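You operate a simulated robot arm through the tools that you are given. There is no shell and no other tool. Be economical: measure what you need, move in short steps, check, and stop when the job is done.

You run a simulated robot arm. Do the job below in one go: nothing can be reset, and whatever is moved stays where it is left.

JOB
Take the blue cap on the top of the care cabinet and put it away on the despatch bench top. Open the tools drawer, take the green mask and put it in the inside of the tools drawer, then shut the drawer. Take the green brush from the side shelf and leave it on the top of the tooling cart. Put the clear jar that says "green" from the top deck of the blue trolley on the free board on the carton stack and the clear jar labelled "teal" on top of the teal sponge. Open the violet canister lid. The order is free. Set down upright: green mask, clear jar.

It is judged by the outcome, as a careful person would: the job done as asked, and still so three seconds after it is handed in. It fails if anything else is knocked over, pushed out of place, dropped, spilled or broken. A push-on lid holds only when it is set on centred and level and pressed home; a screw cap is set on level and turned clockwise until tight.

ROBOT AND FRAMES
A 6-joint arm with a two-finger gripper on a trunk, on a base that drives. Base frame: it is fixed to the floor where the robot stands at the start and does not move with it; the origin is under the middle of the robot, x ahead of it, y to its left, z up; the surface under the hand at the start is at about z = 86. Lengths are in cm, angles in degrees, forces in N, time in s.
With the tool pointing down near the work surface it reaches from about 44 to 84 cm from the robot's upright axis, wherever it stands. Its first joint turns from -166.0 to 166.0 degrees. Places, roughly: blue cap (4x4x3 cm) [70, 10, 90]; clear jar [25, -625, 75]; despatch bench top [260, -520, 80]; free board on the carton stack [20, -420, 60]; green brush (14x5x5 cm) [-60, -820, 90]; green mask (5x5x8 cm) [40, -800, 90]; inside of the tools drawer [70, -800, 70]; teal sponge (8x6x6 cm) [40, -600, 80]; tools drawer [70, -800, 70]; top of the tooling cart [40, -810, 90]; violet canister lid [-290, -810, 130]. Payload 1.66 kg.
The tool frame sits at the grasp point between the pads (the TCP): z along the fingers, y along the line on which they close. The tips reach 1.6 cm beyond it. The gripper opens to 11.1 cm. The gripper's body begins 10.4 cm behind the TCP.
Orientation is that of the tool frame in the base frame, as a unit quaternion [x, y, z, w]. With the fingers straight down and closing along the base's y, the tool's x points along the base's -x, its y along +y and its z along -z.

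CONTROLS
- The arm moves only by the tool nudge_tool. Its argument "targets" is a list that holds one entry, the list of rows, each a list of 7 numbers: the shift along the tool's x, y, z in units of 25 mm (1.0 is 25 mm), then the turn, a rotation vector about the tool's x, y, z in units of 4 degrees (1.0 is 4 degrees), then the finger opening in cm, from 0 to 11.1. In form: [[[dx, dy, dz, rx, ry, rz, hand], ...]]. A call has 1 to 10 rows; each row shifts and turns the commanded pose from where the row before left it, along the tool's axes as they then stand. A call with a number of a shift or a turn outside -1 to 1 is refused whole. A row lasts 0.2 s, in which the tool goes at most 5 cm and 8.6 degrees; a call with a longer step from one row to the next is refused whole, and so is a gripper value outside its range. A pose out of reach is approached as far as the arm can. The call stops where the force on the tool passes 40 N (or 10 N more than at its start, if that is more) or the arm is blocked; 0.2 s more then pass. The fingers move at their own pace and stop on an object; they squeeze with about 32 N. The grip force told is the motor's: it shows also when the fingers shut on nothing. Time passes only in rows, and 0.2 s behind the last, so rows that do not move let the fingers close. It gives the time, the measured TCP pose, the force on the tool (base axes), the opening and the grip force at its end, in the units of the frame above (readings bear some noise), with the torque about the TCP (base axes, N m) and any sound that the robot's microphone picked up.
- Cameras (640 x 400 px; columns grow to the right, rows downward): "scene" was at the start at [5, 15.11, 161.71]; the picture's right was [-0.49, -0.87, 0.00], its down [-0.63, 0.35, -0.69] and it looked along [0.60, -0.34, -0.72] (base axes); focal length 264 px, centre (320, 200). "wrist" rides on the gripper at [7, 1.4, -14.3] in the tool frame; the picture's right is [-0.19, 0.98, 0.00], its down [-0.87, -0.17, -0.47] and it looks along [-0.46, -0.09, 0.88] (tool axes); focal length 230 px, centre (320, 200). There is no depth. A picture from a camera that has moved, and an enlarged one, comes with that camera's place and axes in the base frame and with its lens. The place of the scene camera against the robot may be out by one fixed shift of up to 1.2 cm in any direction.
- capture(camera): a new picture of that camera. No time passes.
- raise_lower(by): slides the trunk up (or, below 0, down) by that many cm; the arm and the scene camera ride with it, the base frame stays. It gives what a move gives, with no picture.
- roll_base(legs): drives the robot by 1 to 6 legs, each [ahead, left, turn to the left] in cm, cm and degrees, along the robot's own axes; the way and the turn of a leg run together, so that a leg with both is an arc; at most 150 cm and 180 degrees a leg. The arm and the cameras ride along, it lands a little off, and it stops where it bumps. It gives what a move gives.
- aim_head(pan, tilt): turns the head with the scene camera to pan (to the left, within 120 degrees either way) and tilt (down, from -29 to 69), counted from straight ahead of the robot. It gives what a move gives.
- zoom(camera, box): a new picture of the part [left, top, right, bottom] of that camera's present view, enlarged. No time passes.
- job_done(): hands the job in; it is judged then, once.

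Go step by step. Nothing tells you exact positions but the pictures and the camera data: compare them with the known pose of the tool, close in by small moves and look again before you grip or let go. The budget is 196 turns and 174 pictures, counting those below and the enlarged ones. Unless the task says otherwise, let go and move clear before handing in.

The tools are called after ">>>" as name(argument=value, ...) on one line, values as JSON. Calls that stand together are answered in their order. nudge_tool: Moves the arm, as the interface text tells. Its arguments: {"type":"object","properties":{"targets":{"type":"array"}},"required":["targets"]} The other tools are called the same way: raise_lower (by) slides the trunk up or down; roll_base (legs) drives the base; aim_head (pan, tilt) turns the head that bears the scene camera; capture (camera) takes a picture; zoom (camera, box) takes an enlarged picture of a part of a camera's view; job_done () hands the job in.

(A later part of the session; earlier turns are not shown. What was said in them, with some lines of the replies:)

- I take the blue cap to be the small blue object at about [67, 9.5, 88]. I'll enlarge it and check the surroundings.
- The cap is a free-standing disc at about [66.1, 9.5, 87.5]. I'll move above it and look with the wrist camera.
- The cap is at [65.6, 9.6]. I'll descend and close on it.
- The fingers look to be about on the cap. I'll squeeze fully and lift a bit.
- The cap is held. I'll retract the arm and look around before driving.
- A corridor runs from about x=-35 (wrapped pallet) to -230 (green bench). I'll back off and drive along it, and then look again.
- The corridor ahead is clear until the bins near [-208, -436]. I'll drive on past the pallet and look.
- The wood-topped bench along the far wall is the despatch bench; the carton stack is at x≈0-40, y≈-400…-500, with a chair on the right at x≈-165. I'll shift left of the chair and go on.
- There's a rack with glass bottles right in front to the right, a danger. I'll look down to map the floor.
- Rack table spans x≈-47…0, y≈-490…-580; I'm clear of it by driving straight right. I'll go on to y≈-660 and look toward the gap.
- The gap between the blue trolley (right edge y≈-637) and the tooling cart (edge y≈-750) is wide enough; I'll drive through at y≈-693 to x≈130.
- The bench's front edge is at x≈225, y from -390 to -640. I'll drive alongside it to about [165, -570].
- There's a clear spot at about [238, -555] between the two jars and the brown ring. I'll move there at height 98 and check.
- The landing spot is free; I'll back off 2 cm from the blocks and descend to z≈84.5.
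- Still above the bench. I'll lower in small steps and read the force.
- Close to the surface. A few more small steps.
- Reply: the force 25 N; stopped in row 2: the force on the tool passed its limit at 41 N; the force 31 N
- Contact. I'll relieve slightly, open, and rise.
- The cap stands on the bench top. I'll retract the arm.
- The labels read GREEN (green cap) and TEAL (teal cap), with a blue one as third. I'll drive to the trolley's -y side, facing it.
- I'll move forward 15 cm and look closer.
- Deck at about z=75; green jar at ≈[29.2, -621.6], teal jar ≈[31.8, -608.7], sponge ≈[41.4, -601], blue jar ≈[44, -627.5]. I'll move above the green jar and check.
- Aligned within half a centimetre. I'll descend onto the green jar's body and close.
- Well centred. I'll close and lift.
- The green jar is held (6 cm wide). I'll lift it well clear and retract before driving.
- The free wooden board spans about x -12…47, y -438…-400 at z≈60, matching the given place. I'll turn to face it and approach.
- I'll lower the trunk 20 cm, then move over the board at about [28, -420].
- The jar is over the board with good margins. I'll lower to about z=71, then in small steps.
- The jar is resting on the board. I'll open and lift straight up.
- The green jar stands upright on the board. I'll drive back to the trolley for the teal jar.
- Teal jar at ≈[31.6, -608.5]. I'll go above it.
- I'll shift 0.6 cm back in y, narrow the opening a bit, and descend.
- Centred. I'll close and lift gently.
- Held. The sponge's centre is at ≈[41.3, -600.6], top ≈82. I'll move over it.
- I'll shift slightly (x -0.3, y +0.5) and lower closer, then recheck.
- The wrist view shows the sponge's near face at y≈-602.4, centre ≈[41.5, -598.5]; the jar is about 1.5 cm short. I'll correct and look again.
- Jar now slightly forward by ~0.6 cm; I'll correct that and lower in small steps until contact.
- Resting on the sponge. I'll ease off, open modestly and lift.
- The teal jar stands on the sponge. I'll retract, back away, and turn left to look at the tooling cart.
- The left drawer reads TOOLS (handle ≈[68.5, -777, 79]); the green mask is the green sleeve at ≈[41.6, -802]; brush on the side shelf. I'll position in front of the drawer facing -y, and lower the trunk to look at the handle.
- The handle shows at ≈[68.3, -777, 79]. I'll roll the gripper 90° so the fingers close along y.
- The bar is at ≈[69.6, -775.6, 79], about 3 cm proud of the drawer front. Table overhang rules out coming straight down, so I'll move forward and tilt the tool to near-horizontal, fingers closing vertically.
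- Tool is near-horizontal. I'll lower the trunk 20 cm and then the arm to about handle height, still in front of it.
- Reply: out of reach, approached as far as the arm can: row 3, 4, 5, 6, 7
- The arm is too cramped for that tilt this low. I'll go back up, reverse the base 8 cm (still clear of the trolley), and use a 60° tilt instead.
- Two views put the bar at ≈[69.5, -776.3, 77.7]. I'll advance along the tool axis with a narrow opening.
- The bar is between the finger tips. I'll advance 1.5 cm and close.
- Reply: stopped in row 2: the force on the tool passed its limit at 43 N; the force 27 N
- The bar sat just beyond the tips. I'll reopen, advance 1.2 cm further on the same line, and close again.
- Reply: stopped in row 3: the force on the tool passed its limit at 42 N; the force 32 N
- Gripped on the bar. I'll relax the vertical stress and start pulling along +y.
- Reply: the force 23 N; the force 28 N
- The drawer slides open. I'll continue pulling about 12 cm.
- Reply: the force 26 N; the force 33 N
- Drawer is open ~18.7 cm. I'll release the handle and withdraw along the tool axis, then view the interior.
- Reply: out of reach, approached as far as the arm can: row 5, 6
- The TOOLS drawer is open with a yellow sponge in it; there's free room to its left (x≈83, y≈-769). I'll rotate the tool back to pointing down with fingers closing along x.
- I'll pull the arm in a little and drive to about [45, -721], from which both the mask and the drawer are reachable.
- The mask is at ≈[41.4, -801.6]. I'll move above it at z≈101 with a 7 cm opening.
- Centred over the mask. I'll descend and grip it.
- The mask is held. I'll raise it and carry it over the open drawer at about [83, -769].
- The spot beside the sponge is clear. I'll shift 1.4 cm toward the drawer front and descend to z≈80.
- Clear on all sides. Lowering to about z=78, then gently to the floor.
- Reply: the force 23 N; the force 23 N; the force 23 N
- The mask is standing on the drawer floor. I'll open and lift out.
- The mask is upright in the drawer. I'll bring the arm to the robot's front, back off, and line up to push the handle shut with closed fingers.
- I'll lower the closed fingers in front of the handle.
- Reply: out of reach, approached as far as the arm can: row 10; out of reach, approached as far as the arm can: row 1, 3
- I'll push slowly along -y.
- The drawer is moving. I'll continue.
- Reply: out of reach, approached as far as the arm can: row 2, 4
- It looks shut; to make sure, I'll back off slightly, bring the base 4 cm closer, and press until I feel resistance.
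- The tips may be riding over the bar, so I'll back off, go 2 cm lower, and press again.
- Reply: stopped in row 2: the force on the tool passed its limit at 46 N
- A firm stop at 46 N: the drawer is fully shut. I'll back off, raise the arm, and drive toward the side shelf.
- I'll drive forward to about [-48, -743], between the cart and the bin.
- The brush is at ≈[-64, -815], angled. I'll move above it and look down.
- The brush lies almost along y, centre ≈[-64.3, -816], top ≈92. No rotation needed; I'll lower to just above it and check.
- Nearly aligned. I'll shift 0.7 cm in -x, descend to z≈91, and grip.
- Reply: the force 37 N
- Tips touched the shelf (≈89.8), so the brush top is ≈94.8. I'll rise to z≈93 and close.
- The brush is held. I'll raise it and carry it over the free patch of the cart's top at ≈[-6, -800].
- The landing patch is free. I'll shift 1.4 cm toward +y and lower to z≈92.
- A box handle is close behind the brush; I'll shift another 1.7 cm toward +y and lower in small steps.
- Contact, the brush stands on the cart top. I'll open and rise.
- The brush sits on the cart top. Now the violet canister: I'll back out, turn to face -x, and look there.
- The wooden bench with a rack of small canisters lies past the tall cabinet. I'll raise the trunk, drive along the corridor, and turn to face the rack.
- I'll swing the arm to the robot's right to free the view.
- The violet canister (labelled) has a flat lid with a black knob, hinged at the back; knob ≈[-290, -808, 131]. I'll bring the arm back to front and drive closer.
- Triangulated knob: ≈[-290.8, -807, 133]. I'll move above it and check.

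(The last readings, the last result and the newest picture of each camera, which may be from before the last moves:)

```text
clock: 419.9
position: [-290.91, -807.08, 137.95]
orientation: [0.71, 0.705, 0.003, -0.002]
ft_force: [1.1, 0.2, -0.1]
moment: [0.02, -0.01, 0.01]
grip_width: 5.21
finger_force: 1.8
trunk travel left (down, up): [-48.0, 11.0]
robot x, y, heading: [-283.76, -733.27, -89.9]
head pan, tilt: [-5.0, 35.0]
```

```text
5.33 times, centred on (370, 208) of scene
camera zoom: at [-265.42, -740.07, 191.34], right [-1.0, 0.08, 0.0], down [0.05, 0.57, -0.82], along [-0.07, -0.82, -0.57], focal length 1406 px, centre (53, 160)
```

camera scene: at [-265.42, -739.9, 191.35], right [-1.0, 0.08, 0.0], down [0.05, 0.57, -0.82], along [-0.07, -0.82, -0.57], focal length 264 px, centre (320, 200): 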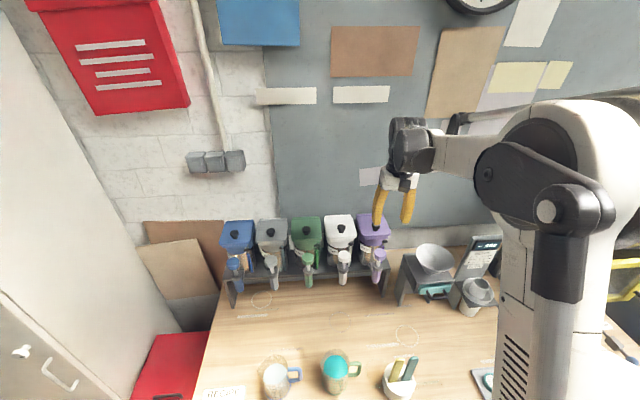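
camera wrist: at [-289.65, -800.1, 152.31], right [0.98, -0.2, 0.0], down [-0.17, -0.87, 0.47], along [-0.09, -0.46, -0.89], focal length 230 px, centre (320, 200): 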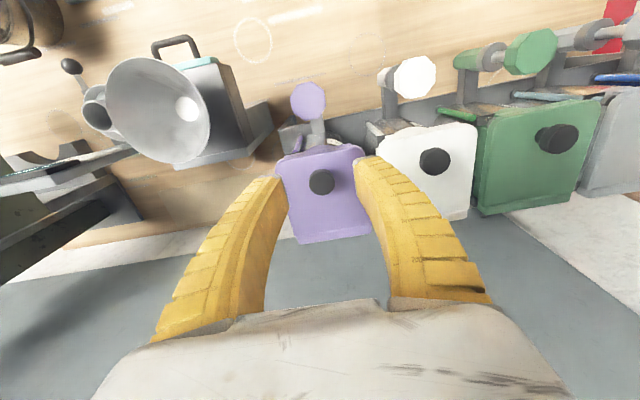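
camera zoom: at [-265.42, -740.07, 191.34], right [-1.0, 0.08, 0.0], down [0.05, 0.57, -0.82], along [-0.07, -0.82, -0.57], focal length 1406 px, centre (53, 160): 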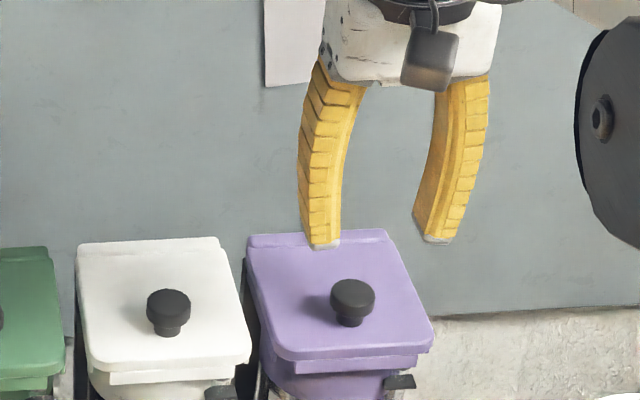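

Refined: knob top at ≈[-291, -810.2, 128.8]. I'll shift 3 cm forward and descend around it.

>>> nudge_tool(targets=[[[-0.6, 0, 0, 0, 0, 0, 5], [-0.6, 0, 0.3, 0, 0, 0, 5], [0, 0, 0.8, 0, 0, 0, 5], [0, 0, 0.8, 0, 0, 0, 5], [0, 0, 0.5, 0, 0, 0, 5], [0, 0, 0, 0, 0, 0, 5]]])

>>> capture(camera="wrist")

>>> zoom(camera="scene", box=[310, 170, 430, 245])

```text
clock: 421.3
position: [-290.99, -809.87, 132.02]
orientation: [0.71, 0.705, 0.003, -0.003]
ft_force: [0.2, -0.3, 0.1]
moment: [-0.03, 0.01, 0.01]
grip_width: 5.22
finger_force: 1.3
trunk travel left (down, up): [-48.0, 11.0]
robot x, y, heading: [-283.64, -733.29, -89.6]
head pan, tilt: [-5.0, 35.0]
```

```text
22 pictures are left
camera wrist: at [-289.61, -803.06, 146.25], right [0.98, -0.2, 0.0], down [-0.17, -0.87, 0.47], along [-0.09, -0.46, -0.89], focal length 230 px, centre (320, 200)
```

wrist: 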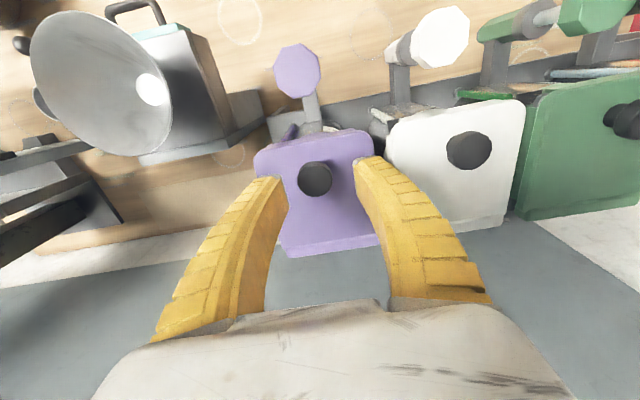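

```text
5.33 times, centred on (370, 208) of scene
camera zoom: at [-265.42, -740.04, 191.35], right [-1.0, 0.08, 0.0], down [0.05, 0.57, -0.82], along [-0.07, -0.82, -0.57], focal length 1406 px, centre (53, 160)
```

zoom: 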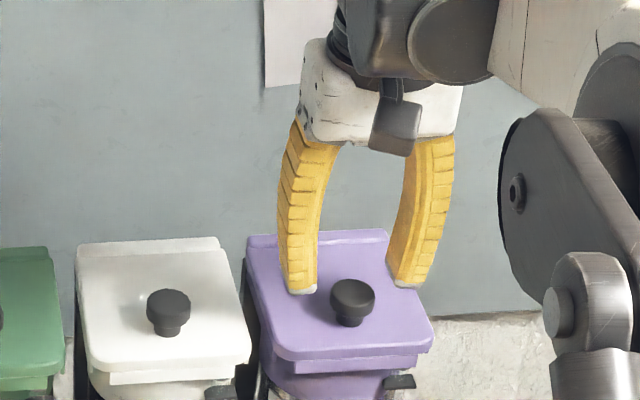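

Aligned. Final descent and grip on the knob.

>>> nudge_tool(targets=[[[-0.12, -0.16, 0.4, 0, 0, 0, 5], [0, 0, 0.4, 0, 0, 0, 5], [0, 0, 0.3, 0, 0, 0, 5], [0, 0, 0.2, 0, 0, 0, 5], [0, 0, 0, 0, 0, 0, 5]]])

>>> zoom(camera="scene", box=[330, 180, 410, 230])

```text
clock: 422.5
position: [-291.37, -810.3, 128.75]
orientation: [0.71, 0.704, 0.003, -0.002]
ft_force: [-0.3, -0.1, 0.5]
moment: [0.02, 0.03, -0.03]
grip_width: 5.21
finger_force: 1.5
trunk travel left (down, up): [-48.0, 11.0]
robot x, y, heading: [-283.96, -733.34, -89.5]
head pan, tilt: [-5.0, 35.0]
```

```text
8.00 times, centred on (370, 205) of scene
camera zoom: at [-265.42, -740.03, 191.35], right [-1.0, 0.08, 0.0], down [0.05, 0.57, -0.82], along [-0.07, -0.82, -0.57], focal length 2108 px, centre (-80, 160)
```

zoom: 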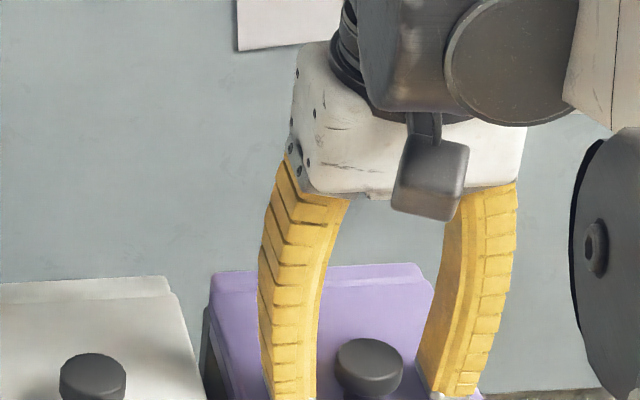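

>>> nudge_tool(targets=[[[0, 0, 0.15, 0, 0, 0, 5], [0, 0, 0, 0, 0, 0, 3], [0, 0, 0, 0, 0, 0, 1], [0, 0, 0, 0, 0, 0, 0], [0, 0, 0, 0, 0, 0, 0]]])

>>> nudge_tool(targets=[[[0, 0, -0.15, 0, 0, 0, 0], [0, 0, -0.15, 0, 0, 0, 0], [0, 0, -0.15, 0, 0, 0, 0]]])

>>> zoom(camera="scene", box=[320, 180, 420, 242])

```text
clock: 423.7
position: [-291.57, -810.31, 128.36]
orientation: [0.71, 0.704, 0.003, -0.002]
ft_force: [-5.2, -2.8, 1.7]
moment: [-0.38, 0.05, -0.06]
grip_width: 2.46
finger_force: 33.7
trunk travel left (down, up): [-48.0, 11.0]
robot x, y, heading: [-283.66, -733.1, -89.9]
head pan, tilt: [-5.0, 35.0]
```

```text
clock: 424.5
position: [-291.58, -810.49, 129.32]
orientation: [0.71, 0.704, 0.003, -0.003]
ft_force: [-6.8, -7.7, -13.1]
moment: [0.73, 0.02, 0.03]
grip_width: 1.79
finger_force: 33.4
trunk travel left (down, up): [-48.0, 11.0]
robot x, y, heading: [-283.59, -733.15, -90.2]
head pan, tilt: [-5.0, 35.0]
```

```text
6.40 times, centred on (370, 211) of scene
camera zoom: at [-265.57, -740.39, 191.33], right [-1.0, 0.08, 0.0], down [0.05, 0.57, -0.82], along [-0.07, -0.82, -0.58], focal length 1687 px, centre (0, 130)
```

zoom: 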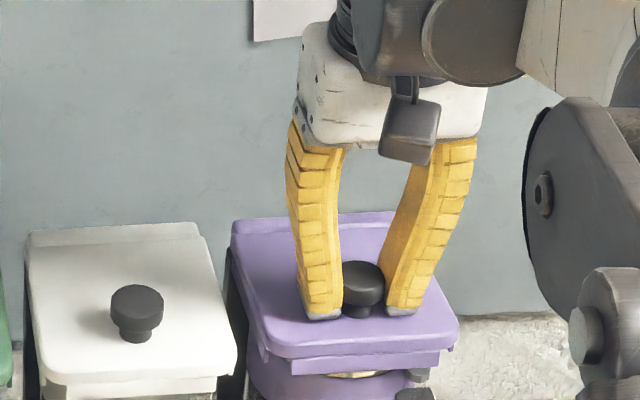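

The knob is gripped under its head and the lid has begun to lift (hinge at the back, y≈-819). I'll follow the arc upward and back in small steps.

>>> nudge_tool(targets=[[[-0.12, 0, -0.22, 0, 0, 0, 0], [-0.12, 0, -0.22, 0, 0, 0, 0], [-0.12, 0, -0.22, 0, 0, 0, 0], [-0.12, 0, -0.22, 0, 0, 0, 0], [-0.22, 0, -0.22, 0, 0, 0, 0], [-0.22, 0, -0.22, 0, 0, 0, 0]]])

>>> nudge_tool(targets=[[[-0.22, 0, -0.22, 0, 0, 0, 0], [-0.22, 0, -0.22, 0, 0, 0, 0], [-0.28, 0, -0.13, 0, 0, 0, 0], [-0.28, 0, -0.13, 0, 0, 0, 0]]])

>>> zoom(camera="scene", box=[300, 150, 440, 238])

```text
clock: 425.9
position: [-291.57, -812.56, 132.65]
orientation: [0.71, 0.704, 0.003, -0.003]
ft_force: [-5.0, 8.4, -5.5]
moment: [0.88, 0.01, -0.02]
grip_width: 1.94
finger_force: 33.8
trunk travel left (down, up): [-48.0, 11.0]
robot x, y, heading: [-283.75, -733.77, -89.7]
head pan, tilt: [-5.0, 35.0]
```

```text
clock: 426.9
position: [-291.38, -814.73, 134.79]
orientation: [0.71, 0.705, 0.002, -0.003]
ft_force: [-6.7, 17.5, 7.8]
moment: [1.18, 0.04, 0.01]
grip_width: 2.52
finger_force: 34.4
trunk travel left (down, up): [-48.0, 11.0]
robot x, y, heading: [-283.85, -733.54, -89.8]
head pan, tilt: [-5.0, 35.0]
```

```text
4.55 times, centred on (370, 194) of scene
camera zoom: at [-265.55, -739.58, 191.38], right [-1.0, 0.08, 0.0], down [0.05, 0.57, -0.82], along [-0.07, -0.82, -0.57], focal length 1198 px, centre (93, 227)
```

zoom: 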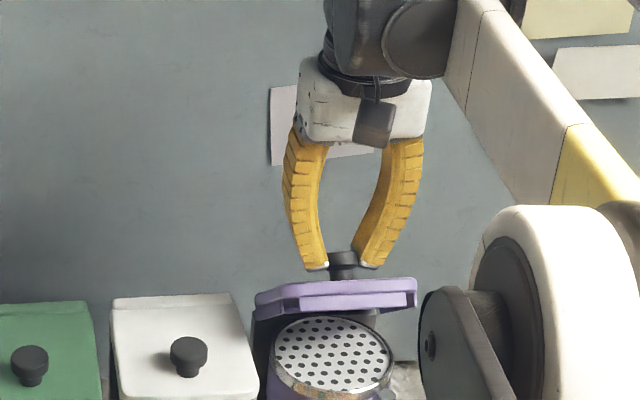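

The lid is about half open. I'll continue backward along the arc.

>>> nudge_tool(targets=[[[-0.25, 0, -0.15, 0, 0, 0, 0], [-0.28, 0, -0.1, 0, 0, 0, 0], [-0.3, 0, -0.08, 0, 0, 0, 0], [-0.3, 0, -0.05, 0, 0, 0, 0]]])

>>> zoom(camera="scene", box=[300, 150, 440, 238])

```text
clock: 427.9
position: [-291.45, -816.45, 135.44]
orientation: [0.71, 0.704, 0.002, -0.001]
ft_force: [-10.4, 16.6, 13.9]
moment: [1.17, 0.04, -0.01]
grip_width: 2.7
finger_force: 33.3
out of reach, approached as far as the arm can: row 3, 4
trunk travel left (down, up): [-48.0, 11.0]
robot x, y, heading: [-283.76, -733.3, -90.1]
head pan, tilt: [-5.0, 35.0]
```

```text
4.55 times, centred on (370, 194) of scene
camera zoom: at [-265.62, -739.49, 191.39], right [-1.0, 0.08, 0.0], down [0.05, 0.57, -0.82], along [-0.07, -0.82, -0.57], focal length 1198 px, centre (93, 227)
```

zoom: 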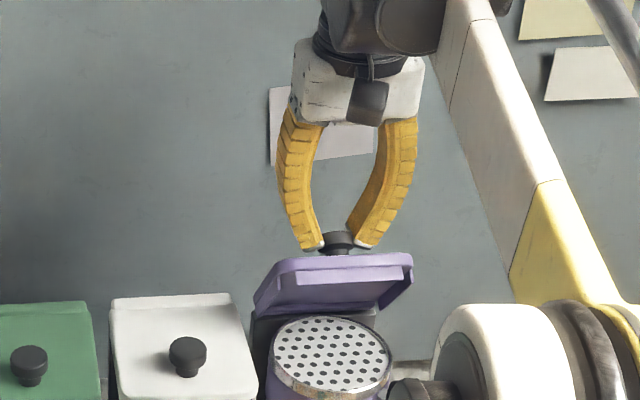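

At the reach limit with the lid ≈60° open. I'll roll the base 2.5 cm forward while holding, to swing it further.

>>> roll_base(legs=[[2.5, 0, 0]])

>>> zoom(camera="scene", box=[300, 150, 440, 238])

```text
clock: 428.9
position: [-291.4, -818.91, 135.75]
orientation: [0.71, 0.704, 0.003, -0.004]
ft_force: [-1.8, -2.7, 30.6]
moment: [-0.29, 0.0, 0.06]
grip_width: 2.98
finger_force: 34.3
trunk travel left (down, up): [-48.0, 11.0]
robot x, y, heading: [-283.68, -735.6, -89.8]
head pan, tilt: [-5.0, 35.0]
stopped in leg 1: the force on the tool passed its limit at 44 N (the readings are from after the stop); the commanded pose is now the measured one
```

```text
4.55 times, centred on (370, 194) of scene
camera zoom: at [-265.39, -742.26, 191.37], right [-1.0, 0.08, 0.0], down [0.05, 0.57, -0.82], along [-0.07, -0.82, -0.57], focal length 1198 px, centre (93, 227)
```

zoom: 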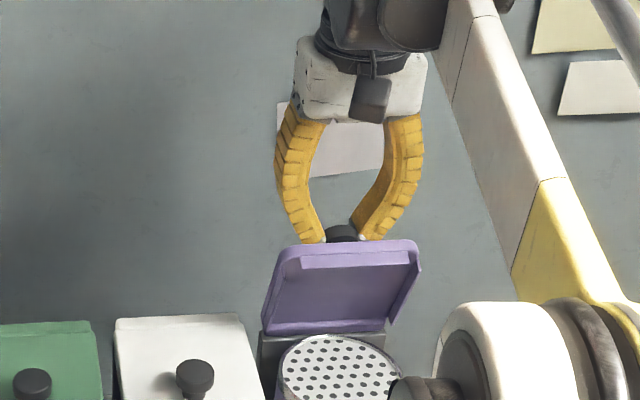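

The lid is nearly upright. I'll ease the vertical load and tilt the tool 20° to gain reach, then push it further back.

>>> nudge_tool(targets=[[[0, 0, -0.15, 0, 0, 0, 0], [0, 0, 0, 0, -1, 0, 0], [0, 0, 0, 0, -1, 0, 0], [0, 0, 0, 0, -1, 0, 0], [0, 0, 0, 0, -1, 0, 0], [0, 0, 0, 0, -1, 0, 0]]])

>>> zoom(camera="scene", box=[300, 150, 440, 238])

```text
clock: 430.3
position: [-291.63, -818.78, 136.13]
orientation: [0.7, 0.694, -0.121, 0.119]
ft_force: [-3.1, 14.0, 23.6]
moment: [1.27, -0.03, 0.0]
grip_width: 2.93
finger_force: 34.1
trunk travel left (down, up): [-48.0, 11.0]
robot x, y, heading: [-283.45, -736.17, -89.6]
head pan, tilt: [-5.0, 35.0]
```

```text
4.55 times, centred on (370, 194) of scene
camera zoom: at [-265.47, -742.05, 191.38], right [-1.0, 0.08, 0.0], down [0.05, 0.57, -0.82], along [-0.07, -0.82, -0.57], focal length 1198 px, centre (93, 227)
```

zoom: 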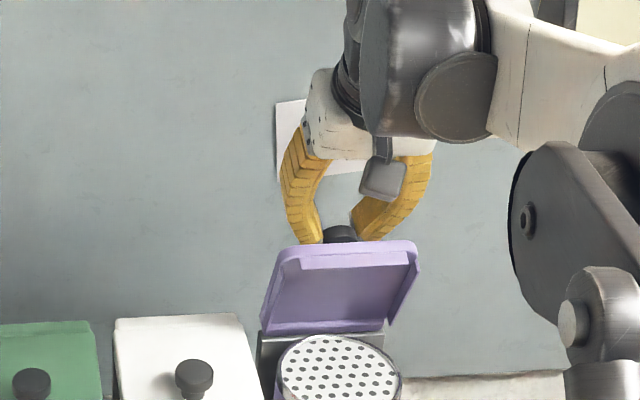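

>>> nudge_tool(targets=[[[-0.2, 0, -0.02, 0, 0, 0, 0], [-0.25, 0, 0.05, 0, 0, 0, 0], [-0.25, 0, 0.08, 0, 0, 0, 0], [-0.25, 0, 0.1, 0, 0, 0, 0], [-0.25, 0, 0.12, 0, 0, 0, 0]]])

>>> zoom(camera="scene", box=[300, 150, 440, 238])

```text
clock: 431.5
position: [-291.28, -822.62, 135.67]
orientation: [0.7, 0.695, -0.119, 0.117]
ft_force: [-0.6, -1.4, -1.2]
moment: [0.06, -0.01, 0.01]
grip_width: 0.0
finger_force: 28.5
trunk travel left (down, up): [-48.0, 11.0]
robot x, y, heading: [-283.36, -736.14, -89.8]
head pan, tilt: [-5.0, 35.0]
```

```text
4.55 times, centred on (370, 194) of scene
camera zoom: at [-265.41, -743.09, 191.32], right [-1.0, 0.08, 0.0], down [0.05, 0.57, -0.82], along [-0.07, -0.81, -0.58], focal length 1198 px, centre (93, 227)
```

zoom: 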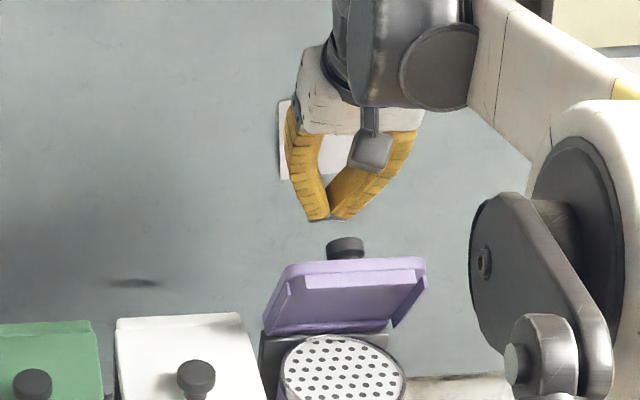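

The fingers slipped off the knob. I'll check whether the lid stays where it is.

>>> nudge_tool(targets=[[[0, 0, -0.5, 0, 0, 0, 0], [0, 0, -0.5, 0, 0, 0, 0]]])

>>> zoom(camera="scene", box=[300, 150, 440, 238])

```text
clock: 432.1
position: [-291.53, -821.46, 138.33]
orientation: [0.7, 0.694, -0.119, 0.117]
ft_force: [0.1, 0.1, 0.6]
moment: [0.0, -0.01, 0.03]
grip_width: 0.0
finger_force: 29.1
trunk travel left (down, up): [-48.0, 11.0]
robot x, y, heading: [-283.72, -736.26, -89.7]
head pan, tilt: [-5.0, 35.0]
```

```text
4.55 times, centred on (370, 194) of scene
camera zoom: at [-265.43, -742.66, 191.35], right [-1.0, 0.08, 0.0], down [0.05, 0.57, -0.82], along [-0.07, -0.82, -0.57], focal length 1198 px, centre (93, 227)
```

zoom: 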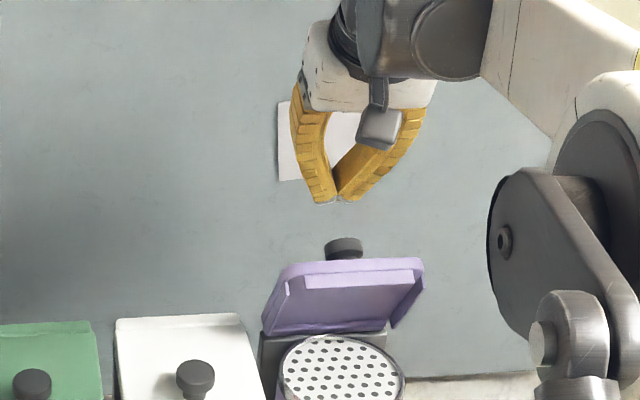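

The lid holds its position by itself at ~60°. I'll come around to its underside and push it further back with closed fingers.

>>> nudge_tool(targets=[[[-0.34, 0, -0.94, 0, 0, 0, 0], [-0.34, 0, -0.94, 0, 0, 0, 0], [0.88, 0, -0.32, 0, 0, 0, 0], [0.88, 0, -0.32, 0, 0, 0, 0], [0.88, 0, -0.32, 0, 0, 0, 0], [0.88, 0, -0.32, 0, 0, 0, 0], [0.88, 0, -0.32, 0, 0, 0, 0], [0.88, 0, -0.32, 0, 0, 0, 0]]])

>>> nudge_tool(targets=[[[0.33, 0, 0.92, 0, 0, 0, 0], [0.33, 0, 0.92, 0, 0, 0, 0], [0.33, 0, 0.92, 0, 0, 0, 0], [0.3, 0, 0.85, 0, 0, 0, 0], [0, 0, 0, 0, 0, 0, 0]]])

>>> zoom(camera="scene", box=[300, 150, 440, 238])

```text
clock: 433.9
position: [-291.36, -807.54, 143.58]
orientation: [0.699, 0.695, -0.119, 0.118]
ft_force: [0.4, 1.5, -0.4]
moment: [-0.05, 0.02, -0.03]
grip_width: 0.0
finger_force: 28.4
trunk travel left (down, up): [-48.0, 11.0]
robot x, y, heading: [-283.52, -735.83, -89.6]
head pan, tilt: [-5.0, 35.0]
```

```text
clock: 435.1
position: [-291.16, -807.48, 133.8]
orientation: [0.7, 0.695, -0.119, 0.118]
ft_force: [0.4, 0.1, -0.2]
moment: [0.01, 0.0, 0.01]
grip_width: 0.04
finger_force: 28.3
trunk travel left (down, up): [-48.0, 11.0]
robot x, y, heading: [-283.78, -736.14, -89.9]
head pan, tilt: [-5.0, 35.0]
```

```text
4.55 times, centred on (370, 194) of scene
camera zoom: at [-265.42, -742.69, 191.35], right [-1.0, 0.08, 0.0], down [0.05, 0.57, -0.82], along [-0.07, -0.82, -0.57], focal length 1198 px, centre (93, 227)
```

zoom: 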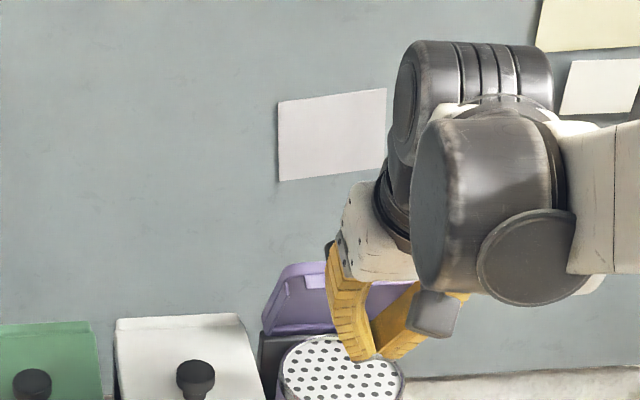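

Fingertips are in front of the lid's underside. I'll push back along -y.

>>> nudge_tool(targets=[[[-0.3, 0, 0.11, 0, 0, 0, 0], [-0.3, 0, 0.11, 0, 0, 0, 0], [-0.3, 0, 0.11, 0, 0, 0, 0], [-0.3, 0, 0.11, 0, 0, 0, 0], [-0.3, 0, 0.1, 0, 0, 0, 0], [-0.3, 0, 0.1, 0, 0, 0, 0], [-0.3, 0, 0.1, 0, 0, 0, 0], [-0.3, 0, 0.1, 0, 0, 0, 0], [-0.3, 0, 0.1, 0, 0, 0, 0], [-0.3, 0, 0.1, 0, 0, 0, 0]]])

>>> zoom(camera="scene", box=[300, 150, 440, 238])

```text
clock: 437.3
position: [-291.39, -814.14, 133.87]
orientation: [0.7, 0.696, -0.116, 0.114]
ft_force: [0.5, 23.8, -4.6]
moment: [-0.49, 0.01, 0.1]
grip_width: 0.61
finger_force: 28.5
trunk travel left (down, up): [-48.0, 11.0]
robot x, y, heading: [-283.56, -735.91, -89.9]
head pan, tilt: [-5.0, 35.0]
stopped in row 10: the force on the tool passed its limit at 49 N (the readings are from after the stop); the commanded pose is now the measured one
```

```text
4.55 times, centred on (370, 194) of scene
camera zoom: at [-265.4, -742.2, 191.36], right [-1.0, 0.08, 0.0], down [0.05, 0.57, -0.82], along [-0.07, -0.82, -0.57], focal length 1198 px, centre (93, 227)
```

zoom: 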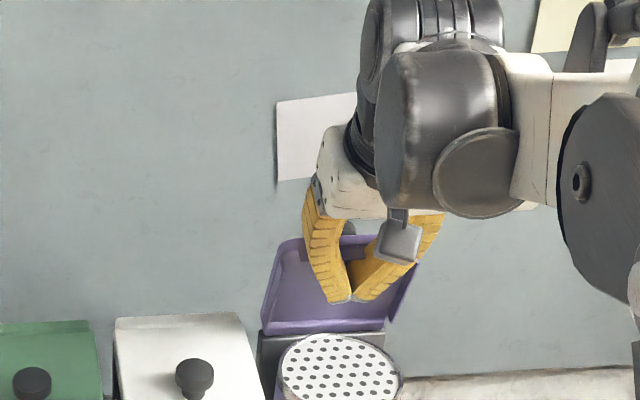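

It reached a firm stop near upright. I'll withdraw and check that the lid stays.

>>> nudge_tool(targets=[[[0.3, 0, -0.1, 0, 0, 0, 0], [0.6, 0, -0.2, 0, 0, 0, 0], [0.9, 0, -0.33, 0, 0, 0, 0], [0.9, 0, -0.6, 0, 0, 0, 0], [0.9, 0, -0.8, 0, 0, 0, 0], [0.9, 0, -0.8, 0, 0, 0, 0], [0.9, 0, -0.8, 0, 0, 0, 0], [0.9, 0, -0.8, 0, 0, 0, 0], [0.9, 0, -0.8, 0, 0, 0, 0], [0.9, 0, -0.8, 0, 0, 0, 0]]])

>>> nudge_tool(targets=[[[0.9, 0, -0.6, 0, 0, 0, 2], [0.9, 0, -0.6, 0, 0, 0, 4], [0.9, 0, -0.6, 0, 0, 0, 4], [0, 0, 0, 0, 0, 0, 4], [0, 0, 0, 0, 0, 0, 4], [0, 0, 0, 0, 0, 0, 4]]])

>>> zoom(camera="scene", box=[220, 140, 440, 278])

```text
clock: 439.5
position: [-291.15, -790.57, 141.46]
orientation: [0.7, 0.695, -0.117, 0.116]
ft_force: [-0.5, 0.8, -0.1]
moment: [-0.04, 0.0, 0.01]
grip_width: 0.0
finger_force: 28.5
trunk travel left (down, up): [-48.0, 11.0]
robot x, y, heading: [-283.88, -736.11, -89.8]
head pan, tilt: [-5.0, 35.0]
```

```text
clock: 440.9
position: [-291.13, -782.83, 143.5]
orientation: [0.7, 0.695, -0.117, 0.115]
ft_force: [0.2, -0.7, 0.1]
moment: [0.01, -0.01, -0.02]
grip_width: 4.25
finger_force: 2.0
trunk travel left (down, up): [-48.0, 11.0]
robot x, y, heading: [-283.3, -735.91, -89.8]
head pan, tilt: [-5.0, 35.0]
```

```text
2.90 times, centred on (330, 209) of scene
camera zoom: at [-265.43, -742.71, 191.34], right [-1.0, 0.08, 0.0], down [0.05, 0.57, -0.82], along [-0.07, -0.82, -0.57], focal length 764 px, centre (291, 174)
```

zoom: 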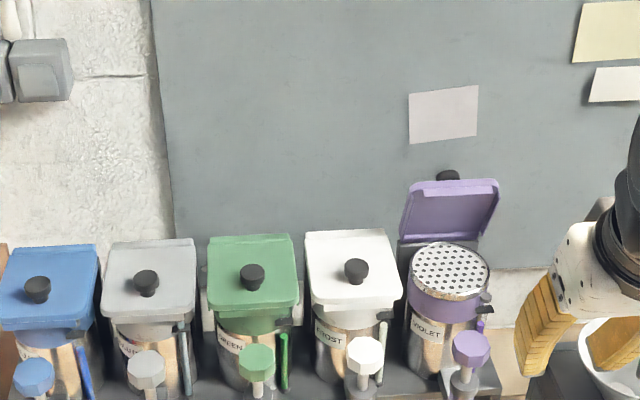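

The violet lid stands open and holds. I'll back clear of the bench and take a last look.

>>> roll_base(legs=[[-25, 0, 0]])

>>> capture(camera="scene")

```text
clock: 442.7
position: [-291.19, -757.51, 143.56]
orientation: [0.699, 0.696, -0.117, 0.115]
ft_force: [0.4, 0.0, -0.2]
moment: [-0.03, 0.0, 0.0]
grip_width: 4.26
finger_force: 1.7
trunk travel left (down, up): [-48.0, 11.0]
robot x, y, heading: [-284.12, -710.91, -89.7]
head pan, tilt: [-5.0, 35.0]
```

```text
9 pictures are left
camera scene: at [-265.52, -717.42, 191.35], right [-1.0, 0.08, 0.0], down [0.05, 0.57, -0.82], along [-0.07, -0.82, -0.57], focal length 264 px, centre (320, 200)
```

scene: 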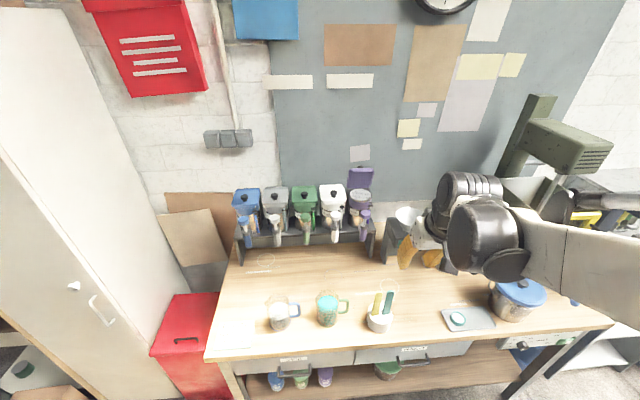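

Everything asked is in place: the lid stands open, nothing on this bench has been disturbed, and the gripper is empty and clear. I'll hand in.

>>> job_done()

```text
The job is handed in.
```

All six items are done and handed in:
- **Blue cap:** it stands on the despatch bench top.
- **Green mask:** it is in the tools drawer, and the drawer is pressed fully shut. It was upright when last seen partway through closing, but I could not see it once the drawer was shut.
- **Green brush:** it is on the tooling cart top.
- **Green jar:** it stands upright on the free board on the carton stack.
- **Teal jar:** it stands upright on the teal sponge.
- **Violet canister lid:** it is open to its stop, roughly 75–80 degrees, and stays there on its own.
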